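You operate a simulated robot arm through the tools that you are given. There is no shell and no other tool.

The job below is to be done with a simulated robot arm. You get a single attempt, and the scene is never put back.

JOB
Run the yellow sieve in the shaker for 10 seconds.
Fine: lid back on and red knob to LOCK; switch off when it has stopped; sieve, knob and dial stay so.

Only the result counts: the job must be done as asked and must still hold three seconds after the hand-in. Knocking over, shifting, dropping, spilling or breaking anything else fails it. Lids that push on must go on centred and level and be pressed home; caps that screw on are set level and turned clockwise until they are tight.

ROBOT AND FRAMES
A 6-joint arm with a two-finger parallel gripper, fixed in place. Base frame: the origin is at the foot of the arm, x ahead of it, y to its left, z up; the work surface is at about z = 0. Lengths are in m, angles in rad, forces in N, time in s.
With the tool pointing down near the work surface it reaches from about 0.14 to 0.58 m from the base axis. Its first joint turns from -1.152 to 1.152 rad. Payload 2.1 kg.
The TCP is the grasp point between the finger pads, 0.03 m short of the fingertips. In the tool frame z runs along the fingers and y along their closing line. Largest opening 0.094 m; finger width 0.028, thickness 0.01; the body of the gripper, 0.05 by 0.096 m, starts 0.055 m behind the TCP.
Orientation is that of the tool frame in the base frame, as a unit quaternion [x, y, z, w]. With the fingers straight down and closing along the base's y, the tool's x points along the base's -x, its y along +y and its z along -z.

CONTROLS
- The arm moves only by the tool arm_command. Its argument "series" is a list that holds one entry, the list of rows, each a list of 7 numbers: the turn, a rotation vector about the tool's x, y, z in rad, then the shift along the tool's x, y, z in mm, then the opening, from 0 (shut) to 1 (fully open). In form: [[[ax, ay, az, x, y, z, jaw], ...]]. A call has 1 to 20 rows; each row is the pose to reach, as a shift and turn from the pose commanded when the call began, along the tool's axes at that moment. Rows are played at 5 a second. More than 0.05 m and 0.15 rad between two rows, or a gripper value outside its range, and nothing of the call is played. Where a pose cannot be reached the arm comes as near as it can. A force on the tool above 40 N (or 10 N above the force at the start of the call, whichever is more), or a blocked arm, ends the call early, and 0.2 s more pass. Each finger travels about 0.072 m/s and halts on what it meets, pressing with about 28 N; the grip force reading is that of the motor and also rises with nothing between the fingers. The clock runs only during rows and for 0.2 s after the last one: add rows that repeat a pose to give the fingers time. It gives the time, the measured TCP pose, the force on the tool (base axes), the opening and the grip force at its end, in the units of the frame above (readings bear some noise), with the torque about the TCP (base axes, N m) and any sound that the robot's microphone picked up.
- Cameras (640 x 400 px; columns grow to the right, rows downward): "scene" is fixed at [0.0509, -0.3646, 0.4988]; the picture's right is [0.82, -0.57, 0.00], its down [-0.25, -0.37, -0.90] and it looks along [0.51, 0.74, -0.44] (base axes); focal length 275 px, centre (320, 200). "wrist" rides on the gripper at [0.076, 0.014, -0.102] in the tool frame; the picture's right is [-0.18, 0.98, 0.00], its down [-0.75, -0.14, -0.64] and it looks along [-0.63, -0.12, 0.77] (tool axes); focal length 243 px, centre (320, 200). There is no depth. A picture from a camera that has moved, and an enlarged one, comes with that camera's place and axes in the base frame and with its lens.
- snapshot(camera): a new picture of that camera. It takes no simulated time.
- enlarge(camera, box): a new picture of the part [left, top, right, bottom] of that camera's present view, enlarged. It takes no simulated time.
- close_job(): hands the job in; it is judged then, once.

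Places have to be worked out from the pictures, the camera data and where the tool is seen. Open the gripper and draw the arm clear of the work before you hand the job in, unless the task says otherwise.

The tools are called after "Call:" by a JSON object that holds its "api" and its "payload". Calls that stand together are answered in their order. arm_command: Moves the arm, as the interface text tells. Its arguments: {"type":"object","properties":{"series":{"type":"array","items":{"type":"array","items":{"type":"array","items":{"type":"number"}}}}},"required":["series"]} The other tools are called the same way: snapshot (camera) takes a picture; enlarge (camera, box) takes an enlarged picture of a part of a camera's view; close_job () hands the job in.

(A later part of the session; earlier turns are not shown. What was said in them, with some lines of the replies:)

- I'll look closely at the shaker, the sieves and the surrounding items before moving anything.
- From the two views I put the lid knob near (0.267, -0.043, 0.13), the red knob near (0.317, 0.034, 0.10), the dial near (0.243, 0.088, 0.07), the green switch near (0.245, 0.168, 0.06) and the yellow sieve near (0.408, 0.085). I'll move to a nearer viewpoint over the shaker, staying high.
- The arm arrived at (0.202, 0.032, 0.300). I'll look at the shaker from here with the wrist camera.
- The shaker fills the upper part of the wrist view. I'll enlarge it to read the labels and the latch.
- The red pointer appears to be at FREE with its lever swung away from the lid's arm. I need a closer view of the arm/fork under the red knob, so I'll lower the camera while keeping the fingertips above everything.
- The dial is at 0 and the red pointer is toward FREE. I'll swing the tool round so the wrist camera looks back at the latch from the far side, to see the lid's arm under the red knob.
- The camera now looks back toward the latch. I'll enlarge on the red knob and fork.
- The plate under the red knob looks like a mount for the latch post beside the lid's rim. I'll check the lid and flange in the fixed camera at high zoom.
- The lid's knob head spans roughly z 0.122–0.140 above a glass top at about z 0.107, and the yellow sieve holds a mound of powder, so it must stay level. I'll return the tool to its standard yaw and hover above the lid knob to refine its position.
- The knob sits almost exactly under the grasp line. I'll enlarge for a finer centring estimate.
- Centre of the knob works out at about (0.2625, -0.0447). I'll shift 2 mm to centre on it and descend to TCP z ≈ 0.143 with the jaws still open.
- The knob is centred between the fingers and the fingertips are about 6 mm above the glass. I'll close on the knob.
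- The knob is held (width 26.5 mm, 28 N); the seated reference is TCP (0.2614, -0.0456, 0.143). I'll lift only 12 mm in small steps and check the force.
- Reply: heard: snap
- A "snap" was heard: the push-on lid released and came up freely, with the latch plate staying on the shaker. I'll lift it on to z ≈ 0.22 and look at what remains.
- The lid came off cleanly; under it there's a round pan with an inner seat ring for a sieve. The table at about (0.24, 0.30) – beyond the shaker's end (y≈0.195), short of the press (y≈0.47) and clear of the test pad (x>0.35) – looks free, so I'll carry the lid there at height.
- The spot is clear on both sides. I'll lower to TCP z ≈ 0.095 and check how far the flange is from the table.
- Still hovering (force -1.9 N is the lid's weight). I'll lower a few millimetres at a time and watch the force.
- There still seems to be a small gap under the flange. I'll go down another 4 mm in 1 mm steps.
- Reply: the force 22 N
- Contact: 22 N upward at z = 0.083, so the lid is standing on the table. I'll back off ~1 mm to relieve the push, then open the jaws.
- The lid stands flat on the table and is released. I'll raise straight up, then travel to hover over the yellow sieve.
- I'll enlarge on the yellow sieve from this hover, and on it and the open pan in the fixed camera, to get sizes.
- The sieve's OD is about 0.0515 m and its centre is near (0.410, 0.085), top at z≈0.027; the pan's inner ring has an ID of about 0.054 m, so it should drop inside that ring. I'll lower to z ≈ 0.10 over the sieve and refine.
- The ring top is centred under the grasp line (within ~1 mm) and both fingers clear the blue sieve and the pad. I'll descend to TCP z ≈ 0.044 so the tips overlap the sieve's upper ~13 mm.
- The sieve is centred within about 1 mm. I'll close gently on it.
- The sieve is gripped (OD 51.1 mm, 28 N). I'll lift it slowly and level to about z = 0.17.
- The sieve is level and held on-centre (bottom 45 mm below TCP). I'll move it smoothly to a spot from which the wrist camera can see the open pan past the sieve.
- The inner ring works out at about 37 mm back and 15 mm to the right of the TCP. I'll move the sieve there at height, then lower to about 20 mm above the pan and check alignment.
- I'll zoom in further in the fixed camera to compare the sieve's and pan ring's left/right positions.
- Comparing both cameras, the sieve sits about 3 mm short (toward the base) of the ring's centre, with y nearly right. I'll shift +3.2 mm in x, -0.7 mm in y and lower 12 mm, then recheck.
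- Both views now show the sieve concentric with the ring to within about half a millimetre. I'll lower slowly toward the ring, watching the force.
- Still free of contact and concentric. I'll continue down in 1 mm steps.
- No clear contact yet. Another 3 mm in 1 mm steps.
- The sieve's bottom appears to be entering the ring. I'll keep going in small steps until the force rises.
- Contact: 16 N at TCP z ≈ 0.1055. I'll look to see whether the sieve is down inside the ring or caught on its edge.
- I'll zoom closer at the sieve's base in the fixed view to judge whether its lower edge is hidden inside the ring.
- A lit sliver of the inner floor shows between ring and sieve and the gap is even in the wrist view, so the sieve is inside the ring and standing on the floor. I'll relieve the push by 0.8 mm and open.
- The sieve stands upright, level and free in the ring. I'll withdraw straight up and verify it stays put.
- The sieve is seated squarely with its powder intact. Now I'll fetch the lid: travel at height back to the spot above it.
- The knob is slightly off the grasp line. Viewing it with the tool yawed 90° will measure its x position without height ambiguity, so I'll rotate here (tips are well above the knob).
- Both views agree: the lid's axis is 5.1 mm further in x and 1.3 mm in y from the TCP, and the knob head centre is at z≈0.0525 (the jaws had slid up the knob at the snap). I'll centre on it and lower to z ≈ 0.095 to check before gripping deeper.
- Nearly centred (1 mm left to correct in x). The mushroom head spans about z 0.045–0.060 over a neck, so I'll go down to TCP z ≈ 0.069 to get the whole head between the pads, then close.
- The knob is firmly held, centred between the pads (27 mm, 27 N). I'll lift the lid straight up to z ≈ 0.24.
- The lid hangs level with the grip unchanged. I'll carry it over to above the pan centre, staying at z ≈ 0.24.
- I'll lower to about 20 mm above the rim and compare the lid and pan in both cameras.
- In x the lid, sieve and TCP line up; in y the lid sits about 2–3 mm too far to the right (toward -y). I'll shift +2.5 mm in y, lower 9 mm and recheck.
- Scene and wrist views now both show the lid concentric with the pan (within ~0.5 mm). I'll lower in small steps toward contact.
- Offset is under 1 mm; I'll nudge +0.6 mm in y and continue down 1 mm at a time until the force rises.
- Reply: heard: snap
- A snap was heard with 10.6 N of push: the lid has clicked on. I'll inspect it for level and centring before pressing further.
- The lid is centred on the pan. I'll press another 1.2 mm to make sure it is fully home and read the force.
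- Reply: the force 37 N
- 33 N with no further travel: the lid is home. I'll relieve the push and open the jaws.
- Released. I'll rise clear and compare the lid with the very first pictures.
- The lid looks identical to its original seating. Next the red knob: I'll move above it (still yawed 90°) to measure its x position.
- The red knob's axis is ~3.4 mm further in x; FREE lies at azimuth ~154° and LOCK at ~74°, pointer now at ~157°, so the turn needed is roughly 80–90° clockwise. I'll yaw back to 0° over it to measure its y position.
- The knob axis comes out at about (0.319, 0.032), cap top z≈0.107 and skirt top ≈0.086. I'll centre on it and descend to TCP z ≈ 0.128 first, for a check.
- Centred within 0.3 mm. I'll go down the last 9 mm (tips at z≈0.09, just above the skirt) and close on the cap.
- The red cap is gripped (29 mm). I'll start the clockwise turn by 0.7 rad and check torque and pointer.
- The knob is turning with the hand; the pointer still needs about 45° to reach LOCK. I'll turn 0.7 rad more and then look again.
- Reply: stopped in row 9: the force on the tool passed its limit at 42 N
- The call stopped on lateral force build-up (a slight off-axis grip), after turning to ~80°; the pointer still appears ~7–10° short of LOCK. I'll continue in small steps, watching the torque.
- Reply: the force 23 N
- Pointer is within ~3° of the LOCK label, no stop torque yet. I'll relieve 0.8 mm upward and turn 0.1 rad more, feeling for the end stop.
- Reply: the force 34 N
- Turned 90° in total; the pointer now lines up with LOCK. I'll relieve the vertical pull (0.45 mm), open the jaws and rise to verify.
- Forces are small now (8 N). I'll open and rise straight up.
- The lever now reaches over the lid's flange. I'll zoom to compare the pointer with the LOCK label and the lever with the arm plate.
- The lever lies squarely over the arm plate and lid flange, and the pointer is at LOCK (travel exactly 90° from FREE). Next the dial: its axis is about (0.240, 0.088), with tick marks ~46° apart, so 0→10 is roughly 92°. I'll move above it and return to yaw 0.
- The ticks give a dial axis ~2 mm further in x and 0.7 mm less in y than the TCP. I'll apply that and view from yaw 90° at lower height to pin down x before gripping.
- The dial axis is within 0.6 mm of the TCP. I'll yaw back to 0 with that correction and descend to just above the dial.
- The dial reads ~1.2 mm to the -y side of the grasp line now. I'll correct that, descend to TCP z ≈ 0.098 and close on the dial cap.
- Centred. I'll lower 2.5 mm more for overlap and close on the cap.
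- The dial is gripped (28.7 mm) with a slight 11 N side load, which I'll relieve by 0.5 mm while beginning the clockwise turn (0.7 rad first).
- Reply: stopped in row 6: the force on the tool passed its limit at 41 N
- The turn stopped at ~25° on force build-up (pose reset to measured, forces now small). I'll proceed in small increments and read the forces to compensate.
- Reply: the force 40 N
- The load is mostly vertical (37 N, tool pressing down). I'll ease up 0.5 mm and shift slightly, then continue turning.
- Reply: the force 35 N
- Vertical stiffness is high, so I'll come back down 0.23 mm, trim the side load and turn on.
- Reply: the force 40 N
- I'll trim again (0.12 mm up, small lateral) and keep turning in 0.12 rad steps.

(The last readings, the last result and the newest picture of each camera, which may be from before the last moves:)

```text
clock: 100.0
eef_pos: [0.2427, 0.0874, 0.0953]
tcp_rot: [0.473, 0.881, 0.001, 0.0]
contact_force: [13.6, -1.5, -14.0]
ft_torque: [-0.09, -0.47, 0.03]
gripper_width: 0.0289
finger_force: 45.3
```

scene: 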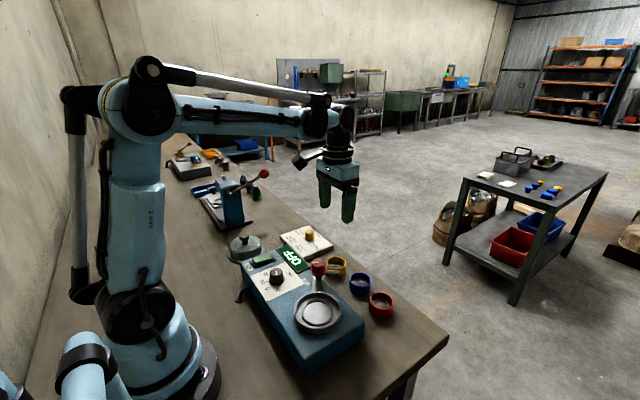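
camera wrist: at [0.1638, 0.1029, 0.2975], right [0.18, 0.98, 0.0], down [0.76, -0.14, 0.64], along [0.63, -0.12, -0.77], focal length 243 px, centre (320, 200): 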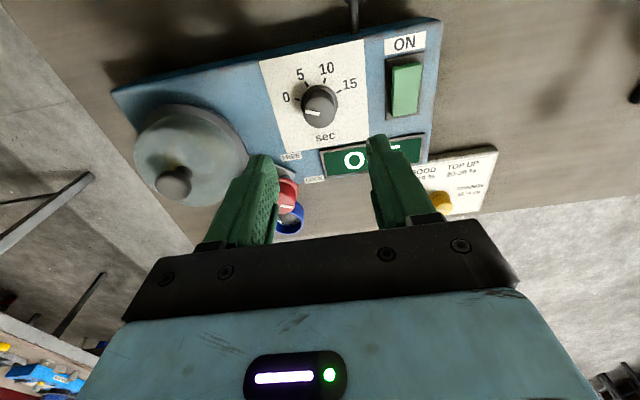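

Forces are moderate now and the yaw is ~56°. Continuing the turn with a small trim.

Call:
{"api": "arm_command", "payload": {"series": [[[0, 0, 0.0, -0.15, 0.25, 0.05, 0.2], [0, 0, 0.06, -0.15, 0.25, 0.05, 0.2], [0, 0, 0.12, -0.15, 0.25, 0.02, 0.2], [0, 0, 0.18, -0.15, 0.25, 0.0, 0.2], [0, 0, 0.18, -0.15, 0.25, 0.0, 0.2]]]}}

Call:
{"api": "enlarge", "payload": {"camera": "wrist", "box": [220, 50, 420, 220]}}

Call:
{"api": "enlarge", "payload": {"camera": "scene", "box": [225, 230, 325, 310]}}

```text
clock: 101.2
eef_pos: [0.2437, 0.088, 0.0953]
tcp_rot: [0.551, 0.835, -0.001, -0.001]
contact_force: [11.2, -20.4, 1.6]
ft_torque: [0.21, 0.08, 0.0]
gripper_width: 0.0293
finger_force: 45.3
```

```text
2.35 times, centred on (320, 135) of wrist
camera zoom: at [0.2261, 0.1635, 0.1982], right [0.98, 0.22, 0.0], down [0.17, -0.75, 0.64], along [0.14, -0.63, -0.77], focal length 571 px, centre (320, 353)
```

zoom: 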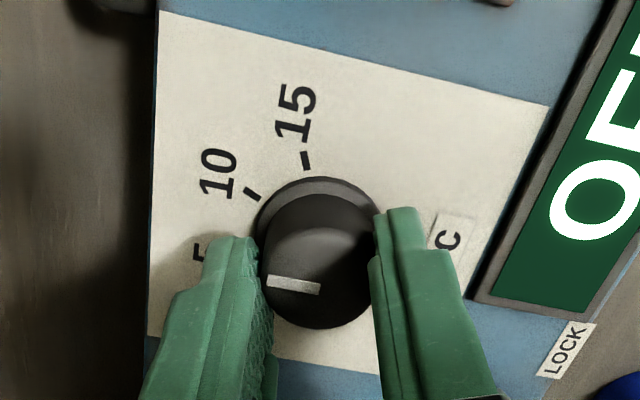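

```text
5.00 times, centred on (275, 270) of scene
camera zoom: at [0.0509, -0.3646, 0.4988], right [0.82, -0.57, 0.0], down [-0.25, -0.37, -0.9], along [0.51, 0.74, -0.44], focal length 1376 px, centre (545, -150)
```

zoom: 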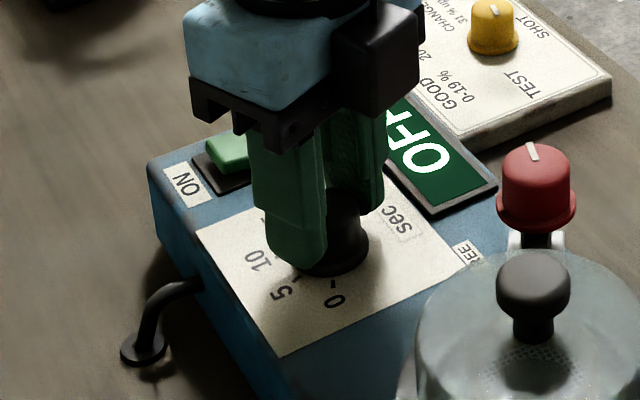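

The pointer keeps its place in the hand (no slip); ticks are 45° apart so the target is 90° total, and I'm at ~67°. I'll trim the side load and turn 0.2 rad more.

Call:
{"api": "arm_command", "payload": {"series": [[[0, 0, 0.0, -0.5, 0.1, 0, 0.2], [0, 0, 0.07, -0.5, 0.1, 0, 0.2], [0, 0, 0.14, -0.5, 0.1, 0, 0.2], [0, 0, 0.2, -0.5, 0.1, 0, 0.2], [0, 0, 0.2, -0.5, 0.1, 0, 0.2]]]}}

```text
clock: 102.0
eef_pos: [0.2431, 0.0866, 0.0956]
tcp_rot: [0.609, 0.793, -0.001, -0.002]
contact_force: [-0.5, 0.6, 3.0]
ft_torque: [0.1, 0.0, 0.02]
gripper_width: 0.029
finger_force: 44.8
stopped in row 4: the force on the tool passed its limit at 40 N (the readings are from after the stop); the commanded pose is now the measured one
```

Stopped at ~75° by the force limit, loads now relaxed. I'll continue with 0.1 rad.

Call:
{"api": "arm_command", "payload": {"series": [[[0, 0, 0.05, 0, 0, 0, 0.2], [0, 0, 0.1, 0, 0, 0, 0.2], [0, 0, 0.1, 0, 0, 0, 0.2]]]}}

```text
clock: 102.8
eef_pos: [0.2436, 0.0877, 0.0951]
tcp_rot: [0.648, 0.761, -0.001, -0.002]
contact_force: [0.3, 4.0, -3.5]
ft_torque: [-0.02, -0.07, -0.03]
gripper_width: 0.0288
finger_force: 44.9
```

Forces stay low at ~81°. Another 0.1 rad.

Call:
{"api": "arm_command", "payload": {"series": [[[0, 0, 0.05, 0, 0, 0, 0.2], [0, 0, 0.1, 0, 0, 0, 0.2], [0, 0, 0.1, 0, 0, 0, 0.2]]]}}

Call:
{"api": "enlarge", "payload": {"camera": "wrist", "box": [220, 50, 420, 220]}}

```text
clock: 103.6
eef_pos: [0.2434, 0.0874, 0.0952]
tcp_rot: [0.685, 0.728, -0.001, -0.002]
contact_force: [-3.5, 9.4, -2.3]
ft_torque: [-0.18, 0.01, -0.01]
gripper_width: 0.0292
finger_force: 44.8
```

```text
2.35 times, centred on (320, 135) of wrist
camera zoom: at [0.2531, 0.1644, 0.1983], right [0.99, -0.12, -0.01], down [-0.09, -0.76, 0.64], along [-0.08, -0.64, -0.77], focal length 571 px, centre (320, 353)
```

zoom: 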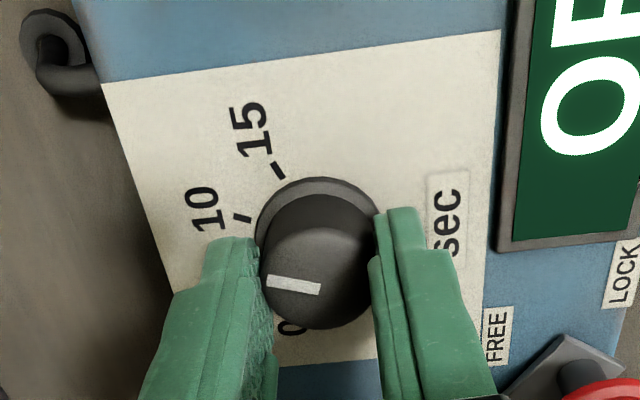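

At 86.5°; 3.5° (0.061 rad) remain to the 10 mark.

Call:
{"api": "arm_command", "payload": {"series": [[[0, 0, 0.03, 0, 0, 0, 0.2], [0, 0, 0.061, 0, 0, 0, 0.2], [0, 0, 0.061, 0, 0, 0, 0.2]]]}}

```text
clock: 104.4
eef_pos: [0.2435, 0.0878, 0.0953]
tcp_rot: [0.708, 0.706, -0.001, -0.002]
contact_force: [-6.8, 7.4, 5.7]
ft_torque: [1.23, 0.23, 0.0]
gripper_width: 0.0289
finger_force: 45.4
```

Yaw is 90.2°, the dial should be on 10. I'll open and rise to check the pointer against the tick.

Call:
{"api": "arm_command", "payload": {"series": [[[0, 0, 0, 0, 0, 0, 0.4], [0, 0, 0, 0, 0, 0, 0.6], [0, 0, 0, 0, 0, 0, 0.6], [0, 0, 0, 0, 0, -10, 0.6], [0, 0, 0, 0, 0, -30, 0.6], [0, 0, 0, 0, 0, -60, 0.6], [0, 0, 0, 0, 0, -90, 0.6], [0, 0, 0, 0, 0, -90, 0.6]]]}}

Call:
{"api": "enlarge", "payload": {"camera": "wrist", "box": [260, 40, 360, 140]}}

Call:
{"api": "enlarge", "payload": {"camera": "scene", "box": [235, 240, 315, 300]}}

```text
clock: 106.2
eef_pos: [0.2434, 0.0879, 0.1838]
tcp_rot: [0.708, 0.706, -0.002, -0.002]
contact_force: [-0.1, 0.3, 0.1]
ft_torque: [0.03, -0.03, -0.03]
gripper_width: 0.0564
finger_force: 0.1
```

```text
4.00 times, centred on (310, 90) of wrist
camera zoom: at [0.2575, 0.1643, 0.2871], right [0.98, -0.18, 0.0], down [-0.14, -0.75, 0.64], along [-0.12, -0.63, -0.77], focal length 970 px, centre (360, 640)
```

zoom: 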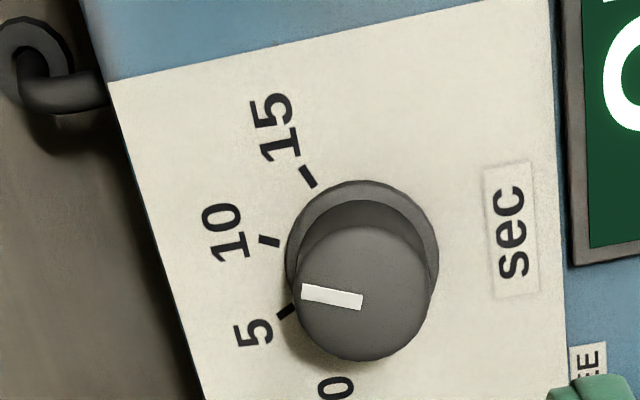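

```text
6.67 times, centred on (275, 270) of scene
camera zoom: at [0.0509, -0.3646, 0.4988], right [0.82, -0.57, 0.0], down [-0.25, -0.37, -0.9], along [0.51, 0.74, -0.44], focal length 1835 px, centre (620, -267)
```

zoom: 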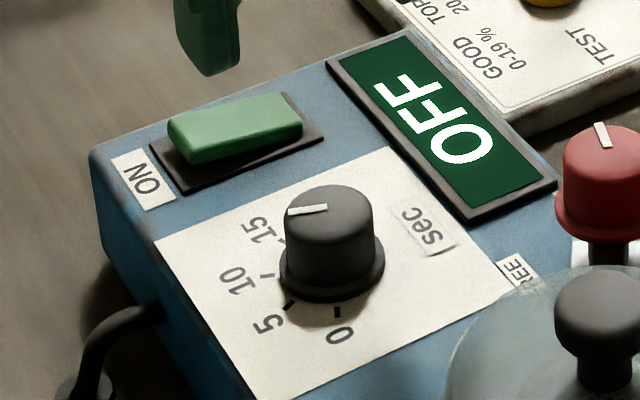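

The pointer is close to 10. I'll zoom in strongly to measure the residual angle, since 1 s is only 9°.

Call:
{"api": "enlarge", "payload": {"camera": "wrist", "box": [280, 85, 340, 125]}}

Call:
{"api": "enlarge", "payload": {"camera": "scene", "box": [260, 255, 300, 290]}}

```text
10.00 times, centred on (310, 105) of wrist
camera zoom: at [0.2575, 0.1643, 0.2871], right [0.98, -0.18, 0.0], down [-0.14, -0.75, 0.64], along [-0.12, -0.63, -0.77], focal length 2426 px, centre (420, 1150)
```

zoom: 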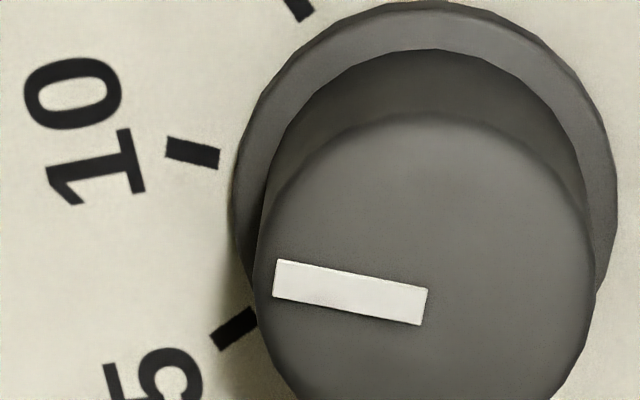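

```text
11.43 times, centred on (280, 272) of scene
camera zoom: at [0.0509, -0.3646, 0.4988], right [0.82, -0.57, 0.0], down [-0.25, -0.37, -0.9], along [0.51, 0.74, -0.44], focal length 3145 px, centre (777, -629)
```

zoom: 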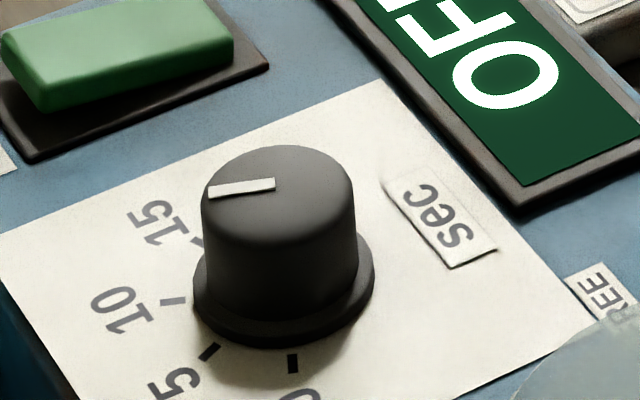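

The pointer slope is 11.0° and the "10" tick is 12.0°: the dial is on 10 within about 1° (0.1 s). Now I'll study the switch.

Call:
{"api": "enlarge", "payload": {"camera": "scene", "box": [240, 240, 290, 280]}}

Call:
{"api": "snapshot", "payload": {"camera": "wrist"}}

```text
10.00 times, centred on (265, 260) of scene
camera zoom: at [0.0509, -0.3646, 0.4988], right [0.82, -0.57, 0.0], down [-0.25, -0.37, -0.9], along [0.51, 0.74, -0.44], focal length 2752 px, centre (870, -400)
```

zoom: 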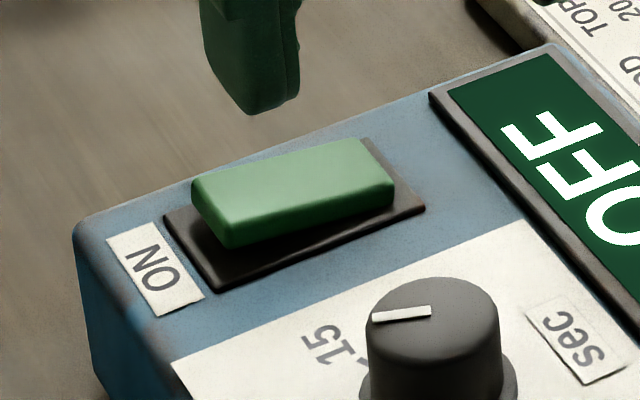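

```text
taken
camera wrist: at [0.2575, 0.1643, 0.2871], right [0.98, -0.18, 0.0], down [-0.14, -0.75, 0.64], along [-0.12, -0.63, -0.77], focal length 243 px, centre (320, 200)
```

wrist: 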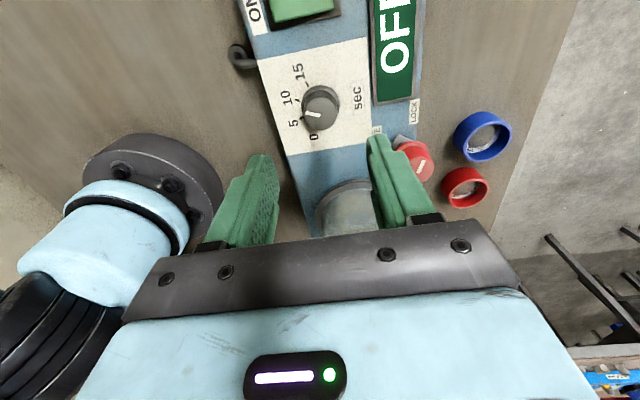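

The green rocker is tilted: its end beside the ON label (x≈0.22) is up, the far end (x≈0.263) is down – so it is off. I'll close the fingers and hover over the ON end at about (0.224, 0.167).

Call:
{"api": "arm_command", "payload": {"series": [[[0, 0, 0, 20, -5, 0, 0.4], [0, 0, 0, 40, -10, 0, 0.2], [0, 0, 0, 60, -15, 10, 0], [0, 0, 0, 79, -19.4, 25, 0], [0, 0, 0, 79, -19.4, 40, 0], [0, 0, 0, 79, -19.4, 40, 0]]]}}

Call:
{"api": "snapshot", "payload": {"camera": "wrist"}}

Call:
{"api": "enlarge", "payload": {"camera": "wrist", "box": [220, 50, 420, 220]}}

Call:
{"api": "enlarge", "payload": {"camera": "scene", "box": [225, 200, 325, 290]}}

```text
clock: 107.6
eef_pos: [0.2257, 0.1666, 0.1441]
tcp_rot: [0.708, 0.707, -0.001, -0.003]
contact_force: [-0.2, 0.5, 0.2]
ft_torque: [-0.02, -0.01, -0.03]
gripper_width: 0.0
finger_force: 27.2
```

```text
taken
camera wrist: at [0.2395, 0.2427, 0.247], right [0.98, -0.18, 0.0], down [-0.14, -0.75, 0.64], along [-0.12, -0.63, -0.77], focal length 243 px, centre (320, 200)
```

wrist: 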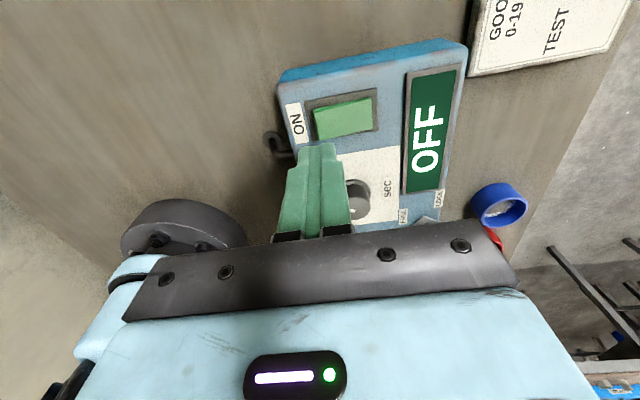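

```text
2.35 times, centred on (320, 135) of wrist
camera zoom: at [0.2395, 0.2427, 0.247], right [0.98, -0.18, 0.0], down [-0.14, -0.75, 0.64], along [-0.12, -0.63, -0.77], focal length 571 px, centre (320, 353)
```

zoom: 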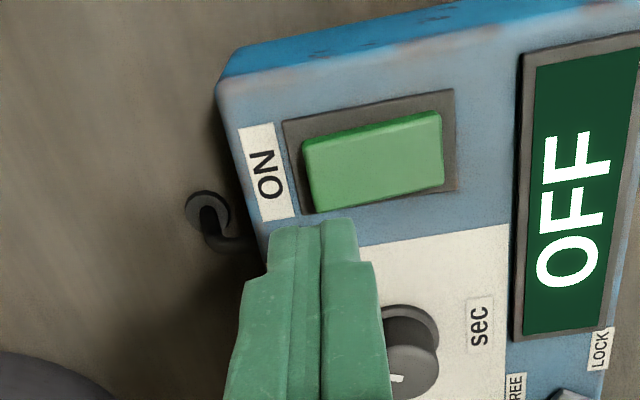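

```text
4.44 times, centred on (275, 245) of scene
camera zoom: at [0.0509, -0.3646, 0.4988], right [0.82, -0.57, 0.0], down [-0.25, -0.37, -0.9], along [0.51, 0.74, -0.44], focal length 1223 px, centre (520, 0)
```

zoom: 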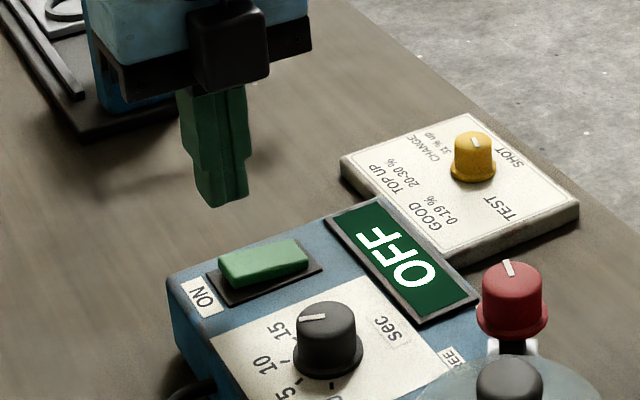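

The finger axis would land near the ON end but ~6 mm off in y. I'll shift +5.7 mm in y and +3.5 mm in x (≈7 mm inside the ON end) and descend to just above the rocker.

Call:
{"api": "arm_command", "payload": {"series": [[[0, 0, 0, 5.7, 3.5, 5, 0], [0, 0, 0, 5.7, 3.5, 15, 0], [0, 0, 0, 5.7, 3.5, 25, 0], [0, 0, 0, 5.7, 3.5, 30, 0], [0, 0, 0, 5.7, 3.5, 30, 0]]]}}

Call:
{"api": "enlarge", "payload": {"camera": "wrist", "box": [220, 50, 420, 220]}}

Call:
{"api": "enlarge", "payload": {"camera": "scene", "box": [225, 220, 305, 290]}}

```text
clock: 108.8
eef_pos: [0.2265, 0.1719, 0.117]
tcp_rot: [0.707, 0.707, -0.001, -0.001]
contact_force: [-0.3, 0.2, -0.7]
ft_torque: [-0.01, 0.0, 0.01]
gripper_width: 0.0
finger_force: 28.3
```

```text
2.35 times, centred on (320, 135) of wrist
camera zoom: at [0.2419, 0.2482, 0.219], right [0.98, -0.18, 0.0], down [-0.14, -0.75, 0.64], along [-0.12, -0.63, -0.77], focal length 571 px, centre (320, 353)
```

zoom: 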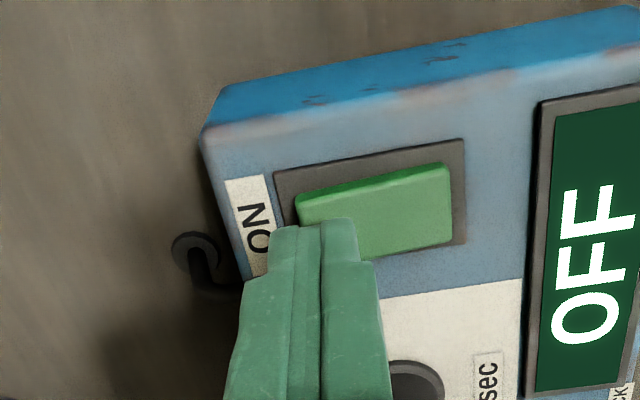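

```text
5.71 times, centred on (265, 255) of scene
camera zoom: at [0.0509, -0.3646, 0.4988], right [0.82, -0.57, 0.0], down [-0.25, -0.37, -0.9], along [0.51, 0.74, -0.44], focal length 1573 px, centre (634, -114)
```

zoom: 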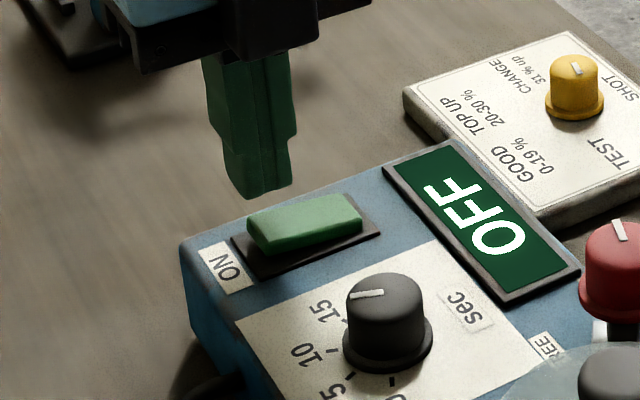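

The finger will land ~6 mm inside the ON end; I'll shift 2 mm more in y and lower in small steps toward contact.

Call:
{"api": "arm_command", "payload": {"series": [[[0, 0, 0, 2, 0, 2, 0], [0, 0, 0, 2, 0, 5, 0], [0, 0, 0, 2, 0, 8, 0], [0, 0, 0, 2, 0, 8, 0]]]}}

Call:
{"api": "enlarge", "payload": {"camera": "scene", "box": [230, 225, 290, 285]}}

```text
clock: 109.8
eef_pos: [0.2281, 0.1757, 0.1069]
tcp_rot: [0.707, 0.707, -0.002, -0.002]
contact_force: [-0.4, -0.3, -0.5]
ft_torque: [-0.02, 0.01, 0.02]
gripper_width: 0.0
finger_force: 28.1
```

```text
6.67 times, centred on (260, 255) of scene
camera zoom: at [0.0509, -0.3646, 0.4988], right [0.82, -0.57, 0.0], down [-0.25, -0.37, -0.9], along [0.51, 0.74, -0.44], focal length 1835 px, centre (720, -167)
```

zoom: 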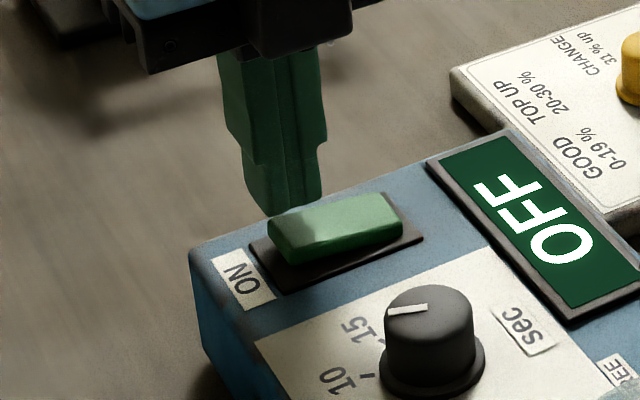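

Re-deriving with the yaw-0 picture, the rocker's centreline is at y≈0.168 and its ON end top at z≈0.062, so the finger should come back 5 mm in y. I'll do that while still above it, then look.

Call:
{"api": "arm_command", "payload": {"series": [[[0, 0, 0, -2.5, 0, 0, 0], [0, 0, 0, -5, 0, 0, 0], [0, 0, 0, -5, 0, 3, 0], [0, 0, 0, -5, 0, 6, 0], [0, 0, 0, -5, 0, 6, 0]]]}}

Call:
{"api": "enlarge", "payload": {"camera": "scene", "box": [230, 225, 290, 285]}}

Call:
{"api": "enlarge", "payload": {"camera": "wrist", "box": [220, 50, 420, 220]}}

```text
clock: 111.0
eef_pos: [0.2278, 0.1699, 0.1013]
tcp_rot: [0.707, 0.707, -0.001, -0.002]
contact_force: [-0.1, 0.5, -0.1]
ft_torque: [-0.05, -0.01, -0.03]
gripper_width: 0.0001
finger_force: 28.2
```

```text
6.67 times, centred on (260, 255) of scene
camera zoom: at [0.0509, -0.3646, 0.4988], right [0.82, -0.57, 0.0], down [-0.25, -0.37, -0.9], along [0.51, 0.74, -0.44], focal length 1835 px, centre (720, -167)
```

zoom: 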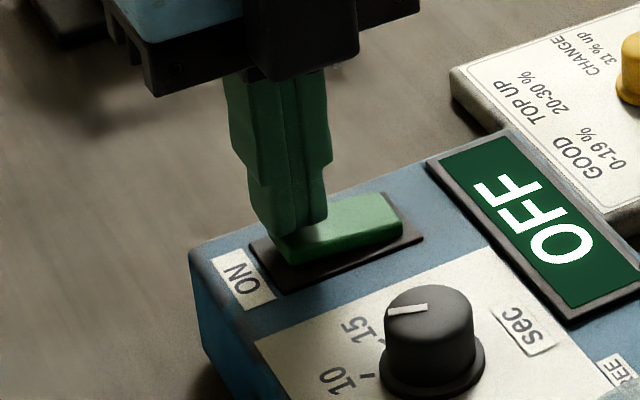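

```text
2.35 times, centred on (320, 135) of wrist
camera zoom: at [0.2417, 0.2453, 0.2041], right [0.98, -0.18, 0.0], down [-0.14, -0.75, 0.64], along [-0.12, -0.63, -0.77], focal length 571 px, centre (320, 353)
```

zoom: 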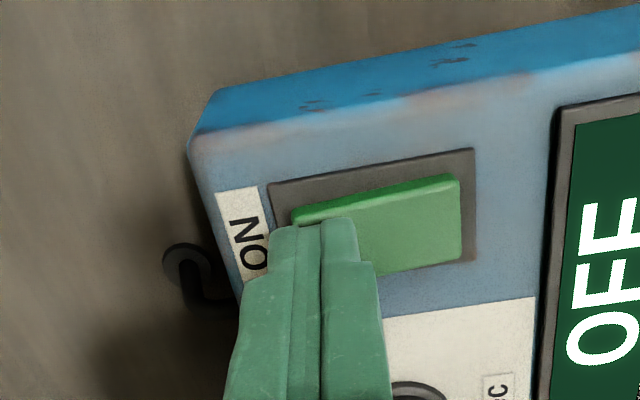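

The closed fingertips are over the ON end. I'll press down in 1.5 mm steps, watching for contact and a click.

Call:
{"api": "arm_command", "payload": {"series": [[[0, 0, 0, 0, 0, 1.5, 0], [0, 0, 0, 0, 0, 3, 0], [0, 0, 0, 0, 0, 4.5, 0], [0, 0, 0, 0, 0, 6, 0]]]}}

Call:
{"api": "enlarge", "payload": {"camera": "scene", "box": [230, 225, 310, 285]}}

```text
clock: 112.0
eef_pos: [0.227, 0.1706, 0.0952]
tcp_rot: [0.707, 0.708, -0.002, -0.002]
contact_force: [-0.6, -0.7, 10.0]
ft_torque: [-0.06, -0.08, -0.01]
gripper_width: 0.0
finger_force: 27.9
```

```text
6.67 times, centred on (270, 255) of scene
camera zoom: at [0.0509, -0.3646, 0.4988], right [0.82, -0.57, 0.0], down [-0.25, -0.37, -0.9], along [0.51, 0.74, -0.44], focal length 1835 px, centre (653, -167)
```

zoom: 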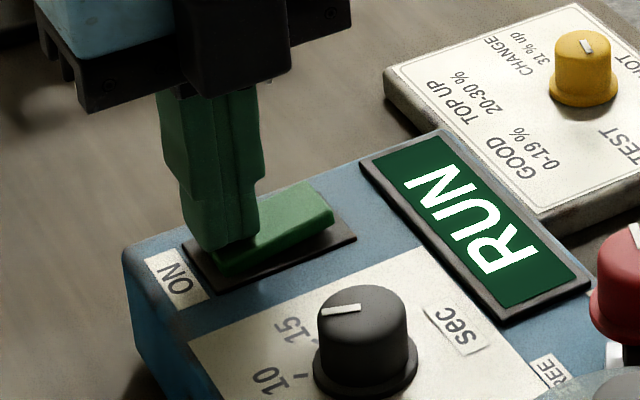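

The display reads RUN: the shaker started at about t = 112. I'll lift off the switch and wait, watching the display.

Call:
{"api": "arm_command", "payload": {"series": [[[0, 0, 0, 0, 0, -5, 0], [0, 0, 0, 0, 0, -15, 0], [0, 0, 0, 0, 0, -30, 0], [0, 0, 0, 0, 0, -40, 0], [0, 0, 0, 0, 0, -40, 0]]]}}

Call:
{"api": "snapshot", "payload": {"camera": "scene"}}

Call:
{"api": "enlarge", "payload": {"camera": "scene", "box": [230, 230, 370, 340]}}

```text
clock: 113.2
eef_pos: [0.2276, 0.1706, 0.1334]
tcp_rot: [0.707, 0.707, -0.001, -0.001]
contact_force: [0.3, -0.4, 0.0]
ft_torque: [-0.03, -0.02, 0.02]
gripper_width: 0.0002
finger_force: 27.9
```

```text
taken
```

scene: 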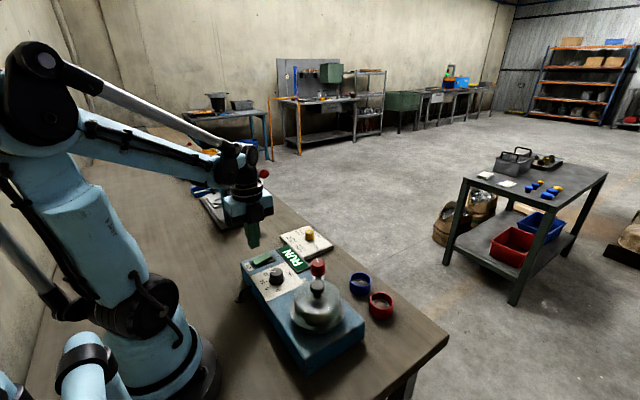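

```text
3.64 times, centred on (300, 285) of scene
camera zoom: at [0.0509, -0.3646, 0.4988], right [0.82, -0.57, 0.0], down [-0.25, -0.37, -0.9], along [0.51, 0.74, -0.44], focal length 1001 px, centre (393, -109)
```

zoom: 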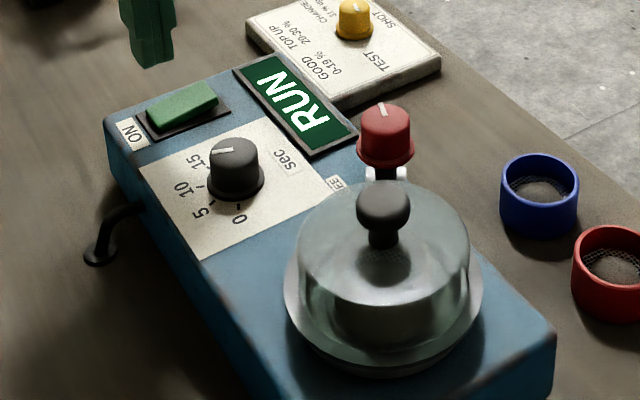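

The shaker runs with everything in place. I'll move above the OFF end of the rocker (x≈0.260) and hold there for about 4 s.

Call:
{"api": "arm_command", "payload": {"series": [[[0, 0, 0, 0, 10, 0, 0], [0, 0, 0, 0, 20, 0, 0], [0, 0, 0, 0, 30, 0, 0], [0, 0, 0, 0, 33, 0, 0], [0, 0, 0, 0, 33, 0, 0], [0, 0, 0, 0, 33, 0, 0], [0, 0, 0, 0, 33, 0, 0], [0, 0, 0, 0, 33, 0, 0], [0, 0, 0, 0, 33, 0, 0], [0, 0, 0, 0, 33, 0, 0], [0, 0, 0, 0, 33, 0, 0], [0, 0, 0, 0, 33, 0, 0], [0, 0, 0, 0, 33, 0, 0], [0, 0, 0, 0, 33, 0, 0], [0, 0, 0, 0, 33, 0, 0], [0, 0, 0, 0, 33, 0, 0], [0, 0, 0, 0, 33, 0, 0], [0, 0, 0, 0, 33, 0, 0], [0, 0, 0, 0, 33, 0, 0], [0, 0, 0, 0, 33, 0, 0]]]}}

Call:
{"api": "enlarge", "payload": {"camera": "scene", "box": [230, 230, 370, 340]}}

Call:
{"api": "enlarge", "payload": {"camera": "wrist", "box": [220, 50, 420, 220]}}

```text
clock: 117.4
eef_pos: [0.2629, 0.1697, 0.1343]
tcp_rot: [0.707, 0.707, -0.002, -0.002]
contact_force: [0.0, 0.8, 0.0]
ft_torque: [-0.01, 0.0, 0.0]
gripper_width: 0.0
finger_force: 28.5
```

```text
3.64 times, centred on (300, 285) of scene
camera zoom: at [0.0509, -0.3646, 0.4988], right [0.82, -0.57, 0.0], down [-0.25, -0.37, -0.9], along [0.51, 0.74, -0.44], focal length 1001 px, centre (393, -109)
```

zoom: 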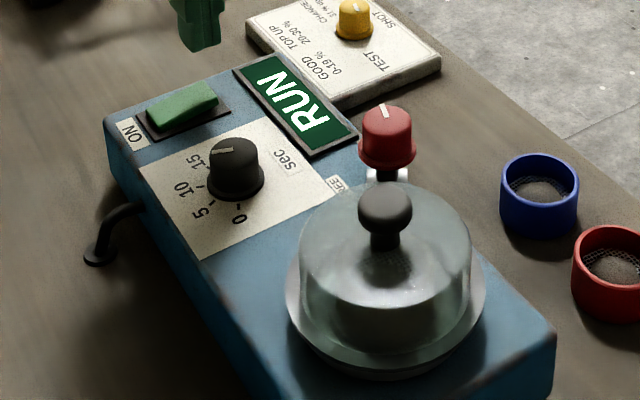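

```text
2.35 times, centred on (320, 135) of wrist
camera zoom: at [0.2759, 0.2461, 0.237], right [0.98, -0.18, 0.0], down [-0.14, -0.75, 0.64], along [-0.12, -0.63, -0.77], focal length 571 px, centre (320, 353)
```

zoom: 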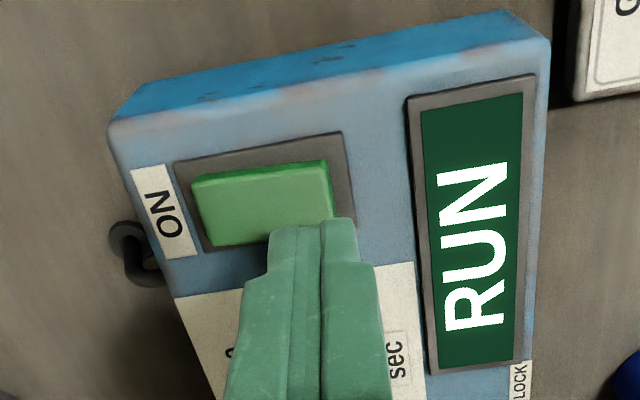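

Still RUN at t = 117.4, and the finger axis is well placed on the OFF end. I'll keep holding.

Call:
{"api": "arm_command", "payload": {"series": [[[0, 0, 0, 0, 0, 0, 0], [0, 0, 0, 0, 0, 0, 0], [0, 0, 0, 0, 0, 0, 0], [0, 0, 0, 0, 0, 0, 0], [0, 0, 0, 0, 0, 0, 0], [0, 0, 0, 0, 0, 0, 0], [0, 0, 0, 0, 0, 0, 0], [0, 0, 0, 0, 0, 0, 0], [0, 0, 0, 0, 0, 0, 0], [0, 0, 0, 0, 0, 0, 0], [0, 0, 0, 0, 0, 0, 0], [0, 0, 0, 0, 0, 0, 0], [0, 0, 0, 0, 0, 0, 0], [0, 0, 0, 0, 0, 0, 0], [0, 0, 0, 0, 0, 0, 0], [0, 0, 0, 0, 0, 0, 0], [0, 0, 0, 0, 0, 0, 0], [0, 0, 0, 0, 0, 0, 0], [0, 0, 0, 0, 0, 0, 0], [0, 0, 0, 0, 0, 0, 0]]]}}

Call:
{"api": "enlarge", "payload": {"camera": "scene", "box": [230, 230, 370, 340]}}

```text
clock: 121.6
eef_pos: [0.262, 0.1704, 0.1341]
tcp_rot: [0.707, 0.707, -0.001, -0.001]
contact_force: [0.2, -0.2, 0.3]
ft_torque: [-0.03, 0.03, -0.01]
gripper_width: 0.0
finger_force: 28.3
```

```text
3.64 times, centred on (300, 285) of scene
camera zoom: at [0.0509, -0.3646, 0.4988], right [0.82, -0.57, 0.0], down [-0.25, -0.37, -0.9], along [0.51, 0.74, -0.44], focal length 1001 px, centre (393, -109)
```

zoom: 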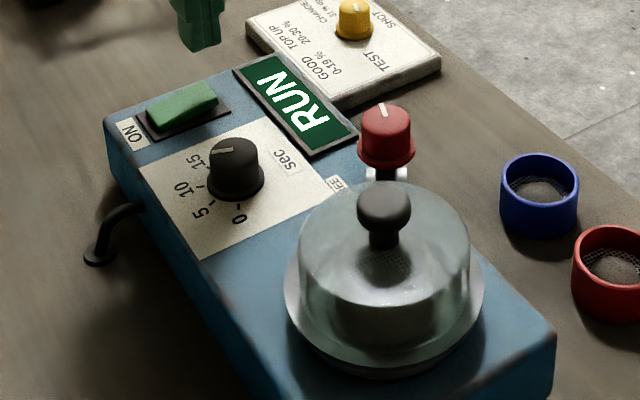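

Still RUN at t = 121.6, just short of 10 s. I'll wait in short 1 s pieces until the display changes.

Call:
{"api": "arm_command", "payload": {"series": [[[0, 0, 0, 0, 0, 0, 0], [0, 0, 0, 0, 0, 0, 0], [0, 0, 0, 0, 0, 0, 0], [0, 0, 0, 0, 0, 0, 0]]]}}

Call:
{"api": "enlarge", "payload": {"camera": "scene", "box": [230, 230, 370, 340]}}

```text
clock: 122.6
eef_pos: [0.2614, 0.1706, 0.1335]
tcp_rot: [0.707, 0.707, -0.001, -0.001]
contact_force: [0.2, 0.4, 0.3]
ft_torque: [0.01, 0.01, -0.03]
gripper_width: 0.0
finger_force: 27.5
```

```text
3.64 times, centred on (300, 285) of scene
camera zoom: at [0.0509, -0.3646, 0.4988], right [0.82, -0.57, 0.0], down [-0.25, -0.37, -0.9], along [0.51, 0.74, -0.44], focal length 1001 px, centre (393, -109)
```

zoom: 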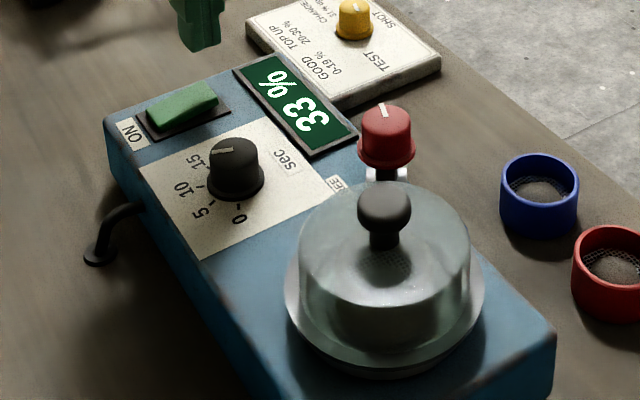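

The display has changed to "33 %", so the run has ended. I'll confirm the reading and that it has stopped before switching off.

Call:
{"api": "arm_command", "payload": {"series": [[[0, 0, 0, 0, 0, 0, 0], [0, 0, 0, 0, 0, 0, 0], [0, 0, 0, 0, 0, 0, 0], [0, 0, 0, 0, 0, 0, 0]]]}}

Call:
{"api": "enlarge", "payload": {"camera": "scene", "box": [270, 220, 340, 270]}}

Call:
{"api": "enlarge", "payload": {"camera": "wrist", "box": [220, 50, 420, 220]}}

```text
clock: 123.6
eef_pos: [0.2617, 0.1706, 0.1347]
tcp_rot: [0.707, 0.707, -0.001, -0.001]
contact_force: [-0.7, 0.2, 0.0]
ft_torque: [-0.01, -0.02, 0.03]
gripper_width: 0.0
finger_force: 28.0
```

```text
8.00 times, centred on (305, 245) of scene
camera zoom: at [0.0509, -0.3646, 0.4988], right [0.82, -0.57, 0.0], down [-0.25, -0.37, -0.9], along [0.51, 0.74, -0.44], focal length 2202 px, centre (440, -160)
```

zoom: 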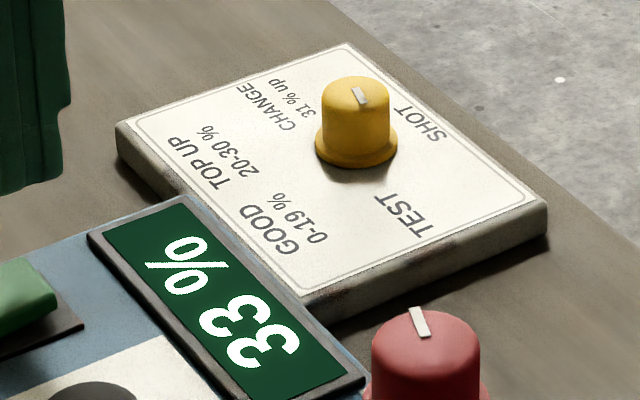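

```text
2.35 times, centred on (320, 135) of wrist
camera zoom: at [0.2759, 0.2461, 0.237], right [0.98, -0.18, 0.0], down [-0.14, -0.75, 0.64], along [-0.12, -0.63, -0.77], focal length 571 px, centre (320, 353)
```

zoom: 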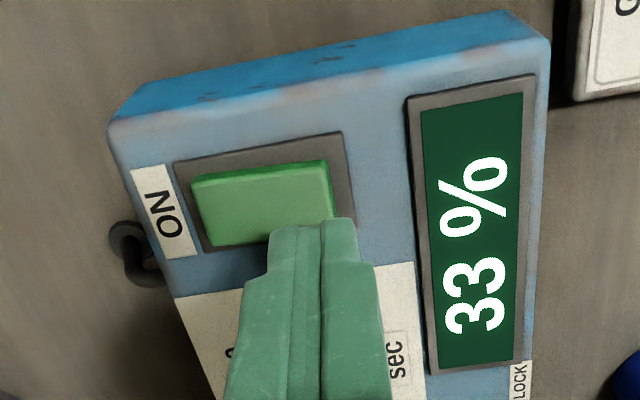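

It has stopped and shows 33 %. The shot-card isn't part of the job, so I leave it alone and press the OFF end of the rocker down in small final steps.

Call:
{"api": "arm_command", "payload": {"series": [[[0, 0, 0, 0, 0, 12, 0], [0, 0, 0, 0, 0, 24, 0], [0, 0, 0, 0, 0, 32, 0], [0, 0, 0, 0, 0, 35, 0], [0, 0, 0, 0, 0, 36.5, 0], [0, 0, 0, 0, 0, 38, 0], [0, 0, 0, 0, 0, 39.5, 0]]]}}

Call:
{"api": "enlarge", "payload": {"camera": "scene", "box": [230, 220, 330, 290]}}

```text
clock: 125.2
eef_pos: [0.2604, 0.1697, 0.095]
tcp_rot: [0.707, 0.707, -0.002, -0.002]
contact_force: [0.0, -0.9, -0.4]
ft_torque: [-0.02, 0.01, -0.04]
gripper_width: 0.0002
finger_force: 27.7
```

```text
5.71 times, centred on (280, 255) of scene
camera zoom: at [0.0509, -0.3646, 0.4988], right [0.82, -0.57, 0.0], down [-0.25, -0.37, -0.9], along [0.51, 0.74, -0.44], focal length 1573 px, centre (549, -114)
```

zoom: 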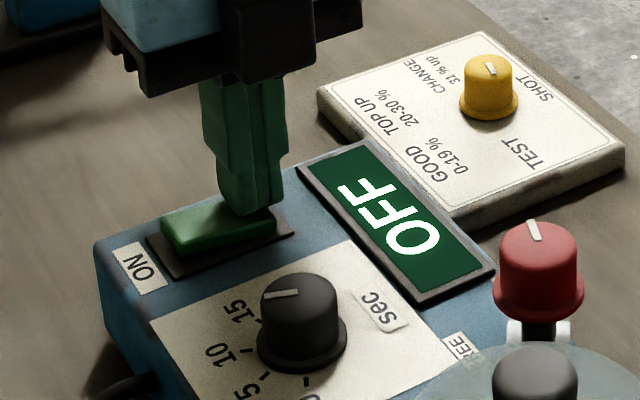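

The display reads OFF. I'll lift straight off, open the gripper and draw the arm up clear.

Call:
{"api": "arm_command", "payload": {"series": [[[0, 0, 0, 0, 0, -5, 0], [0, 0, 0, 0, 0, -20, 0], [0, 0, 0, 0, 0, -50, 0], [0, 0, 0, 0, 0, -90, 0.2], [0, 0, 0, 0, 0, -130, 0.5], [0, 0, 0, 0, 0, -170, 0.8], [0, 0, 0, 0, 10, -210, 1], [0, 0, 0, 0, 25, -250, 1], [0, 0, 0, 0, 40, -290, 1], [0, 0, 0, 0, 40, -290, 1]]]}}

Call:
{"api": "snapshot", "payload": {"camera": "scene"}}

Call:
{"api": "enlarge", "payload": {"camera": "scene", "box": [220, 220, 420, 345]}}

Call:
{"api": "snapshot", "payload": {"camera": "wrist"}}

```text
clock: 127.4
eef_pos: [0.3031, 0.1708, 0.3863]
tcp_rot: [0.707, 0.708, -0.002, -0.001]
contact_force: [1.1, -0.6, 0.9]
ft_torque: [0.01, -0.02, -0.02]
gripper_width: 0.0939
finger_force: 0.1
```

```text
taken
```

scene: 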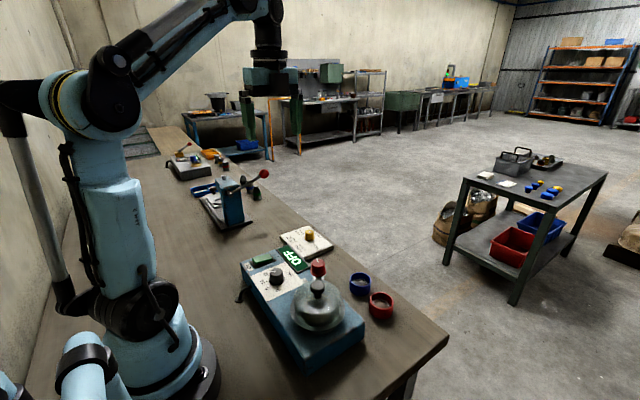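

```text
3.20 times, centred on (320, 282) of scene
camera zoom: at [0.0509, -0.3646, 0.4988], right [0.82, -0.57, 0.0], down [-0.25, -0.37, -0.9], along [0.51, 0.74, -0.44], focal length 881 px, centre (320, -64)
```

zoom: 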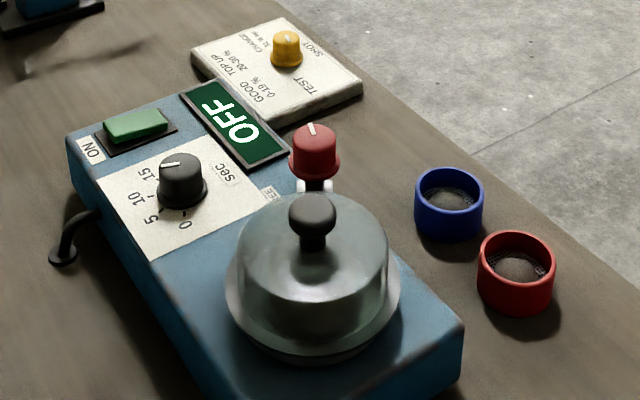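

```text
taken
camera wrist: at [0.3174, 0.2466, 0.4891], right [0.98, -0.18, 0.0], down [-0.14, -0.75, 0.64], along [-0.12, -0.63, -0.77], focal length 243 px, centre (320, 200)
```

wrist: 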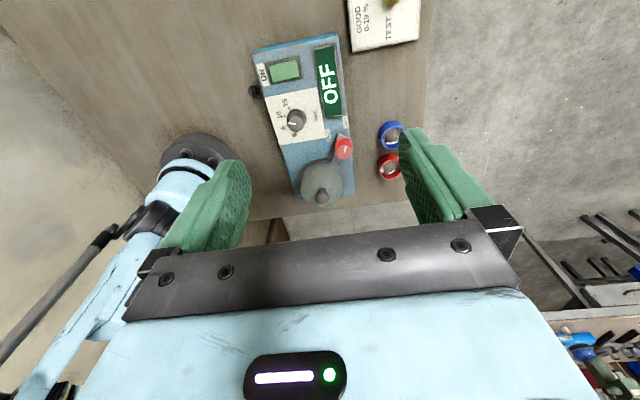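

Everything looks right; one last close check on the dial, the knob and the lid before handing in.

Call:
{"api": "enlarge", "payload": {"camera": "scene", "box": [235, 240, 345, 335]}}

Call:
{"api": "enlarge", "payload": {"camera": "wrist", "box": [250, 30, 410, 210]}}

```text
4.21 times, centred on (290, 288) of scene
camera zoom: at [0.0509, -0.3646, 0.4988], right [0.82, -0.57, 0.0], down [-0.25, -0.37, -0.9], along [0.51, 0.74, -0.44], focal length 1159 px, centre (446, -168)
```

zoom: 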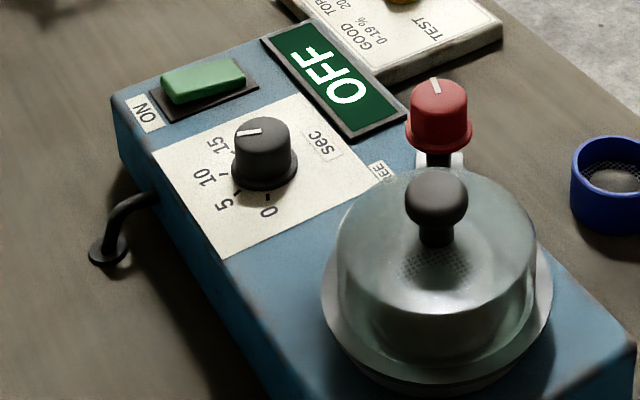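

```text
2.22 times, centred on (330, 120) of wrist
camera zoom: at [0.3174, 0.2466, 0.4891], right [0.98, -0.18, 0.0], down [-0.14, -0.75, 0.64], along [-0.12, -0.63, -0.77], focal length 539 px, centre (298, 378)
```

zoom: 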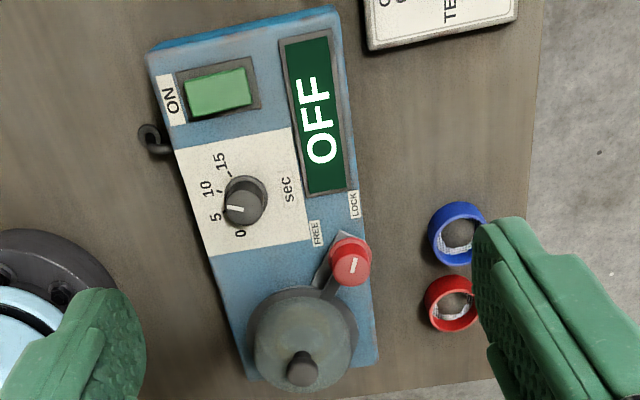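

The final pictures show the shaker OFF, the dial on 10, the red knob at LOCK, the lid seated over the yellow sieve, and the arm clear with the gripper open. I'm handing the job in.

Call:
{"api": "close_job", "payload": {}}

```text
The job is handed in.
```

I ran the yellow sieve in the shaker for 10 seconds and handed the job in. The run ended with the display reading **33 %**.

- **Lid:** I lifted it off, seated the yellow sieve in the pan ring, put the lid back centred and pressed it home. It snapped on.
- **Red knob:** it is at LOCK, turned 90° from FREE, with its lever over the lid's edge.
- **Dial:** it is on 10, within about 1° (roughly 0.1 s).
- **Run:** the display showed RUN for about 10 s, then 33 %. I switched off once it had stopped, and the display now reads OFF.

The sieve, knob and dial are as they were set for the run. The gripper is open and the arm is clear of the work.

The test card on the bench lists 31 % and up as "CHANGE". I left the card and its yellow knob alone, because the job did not ask for them to be set.
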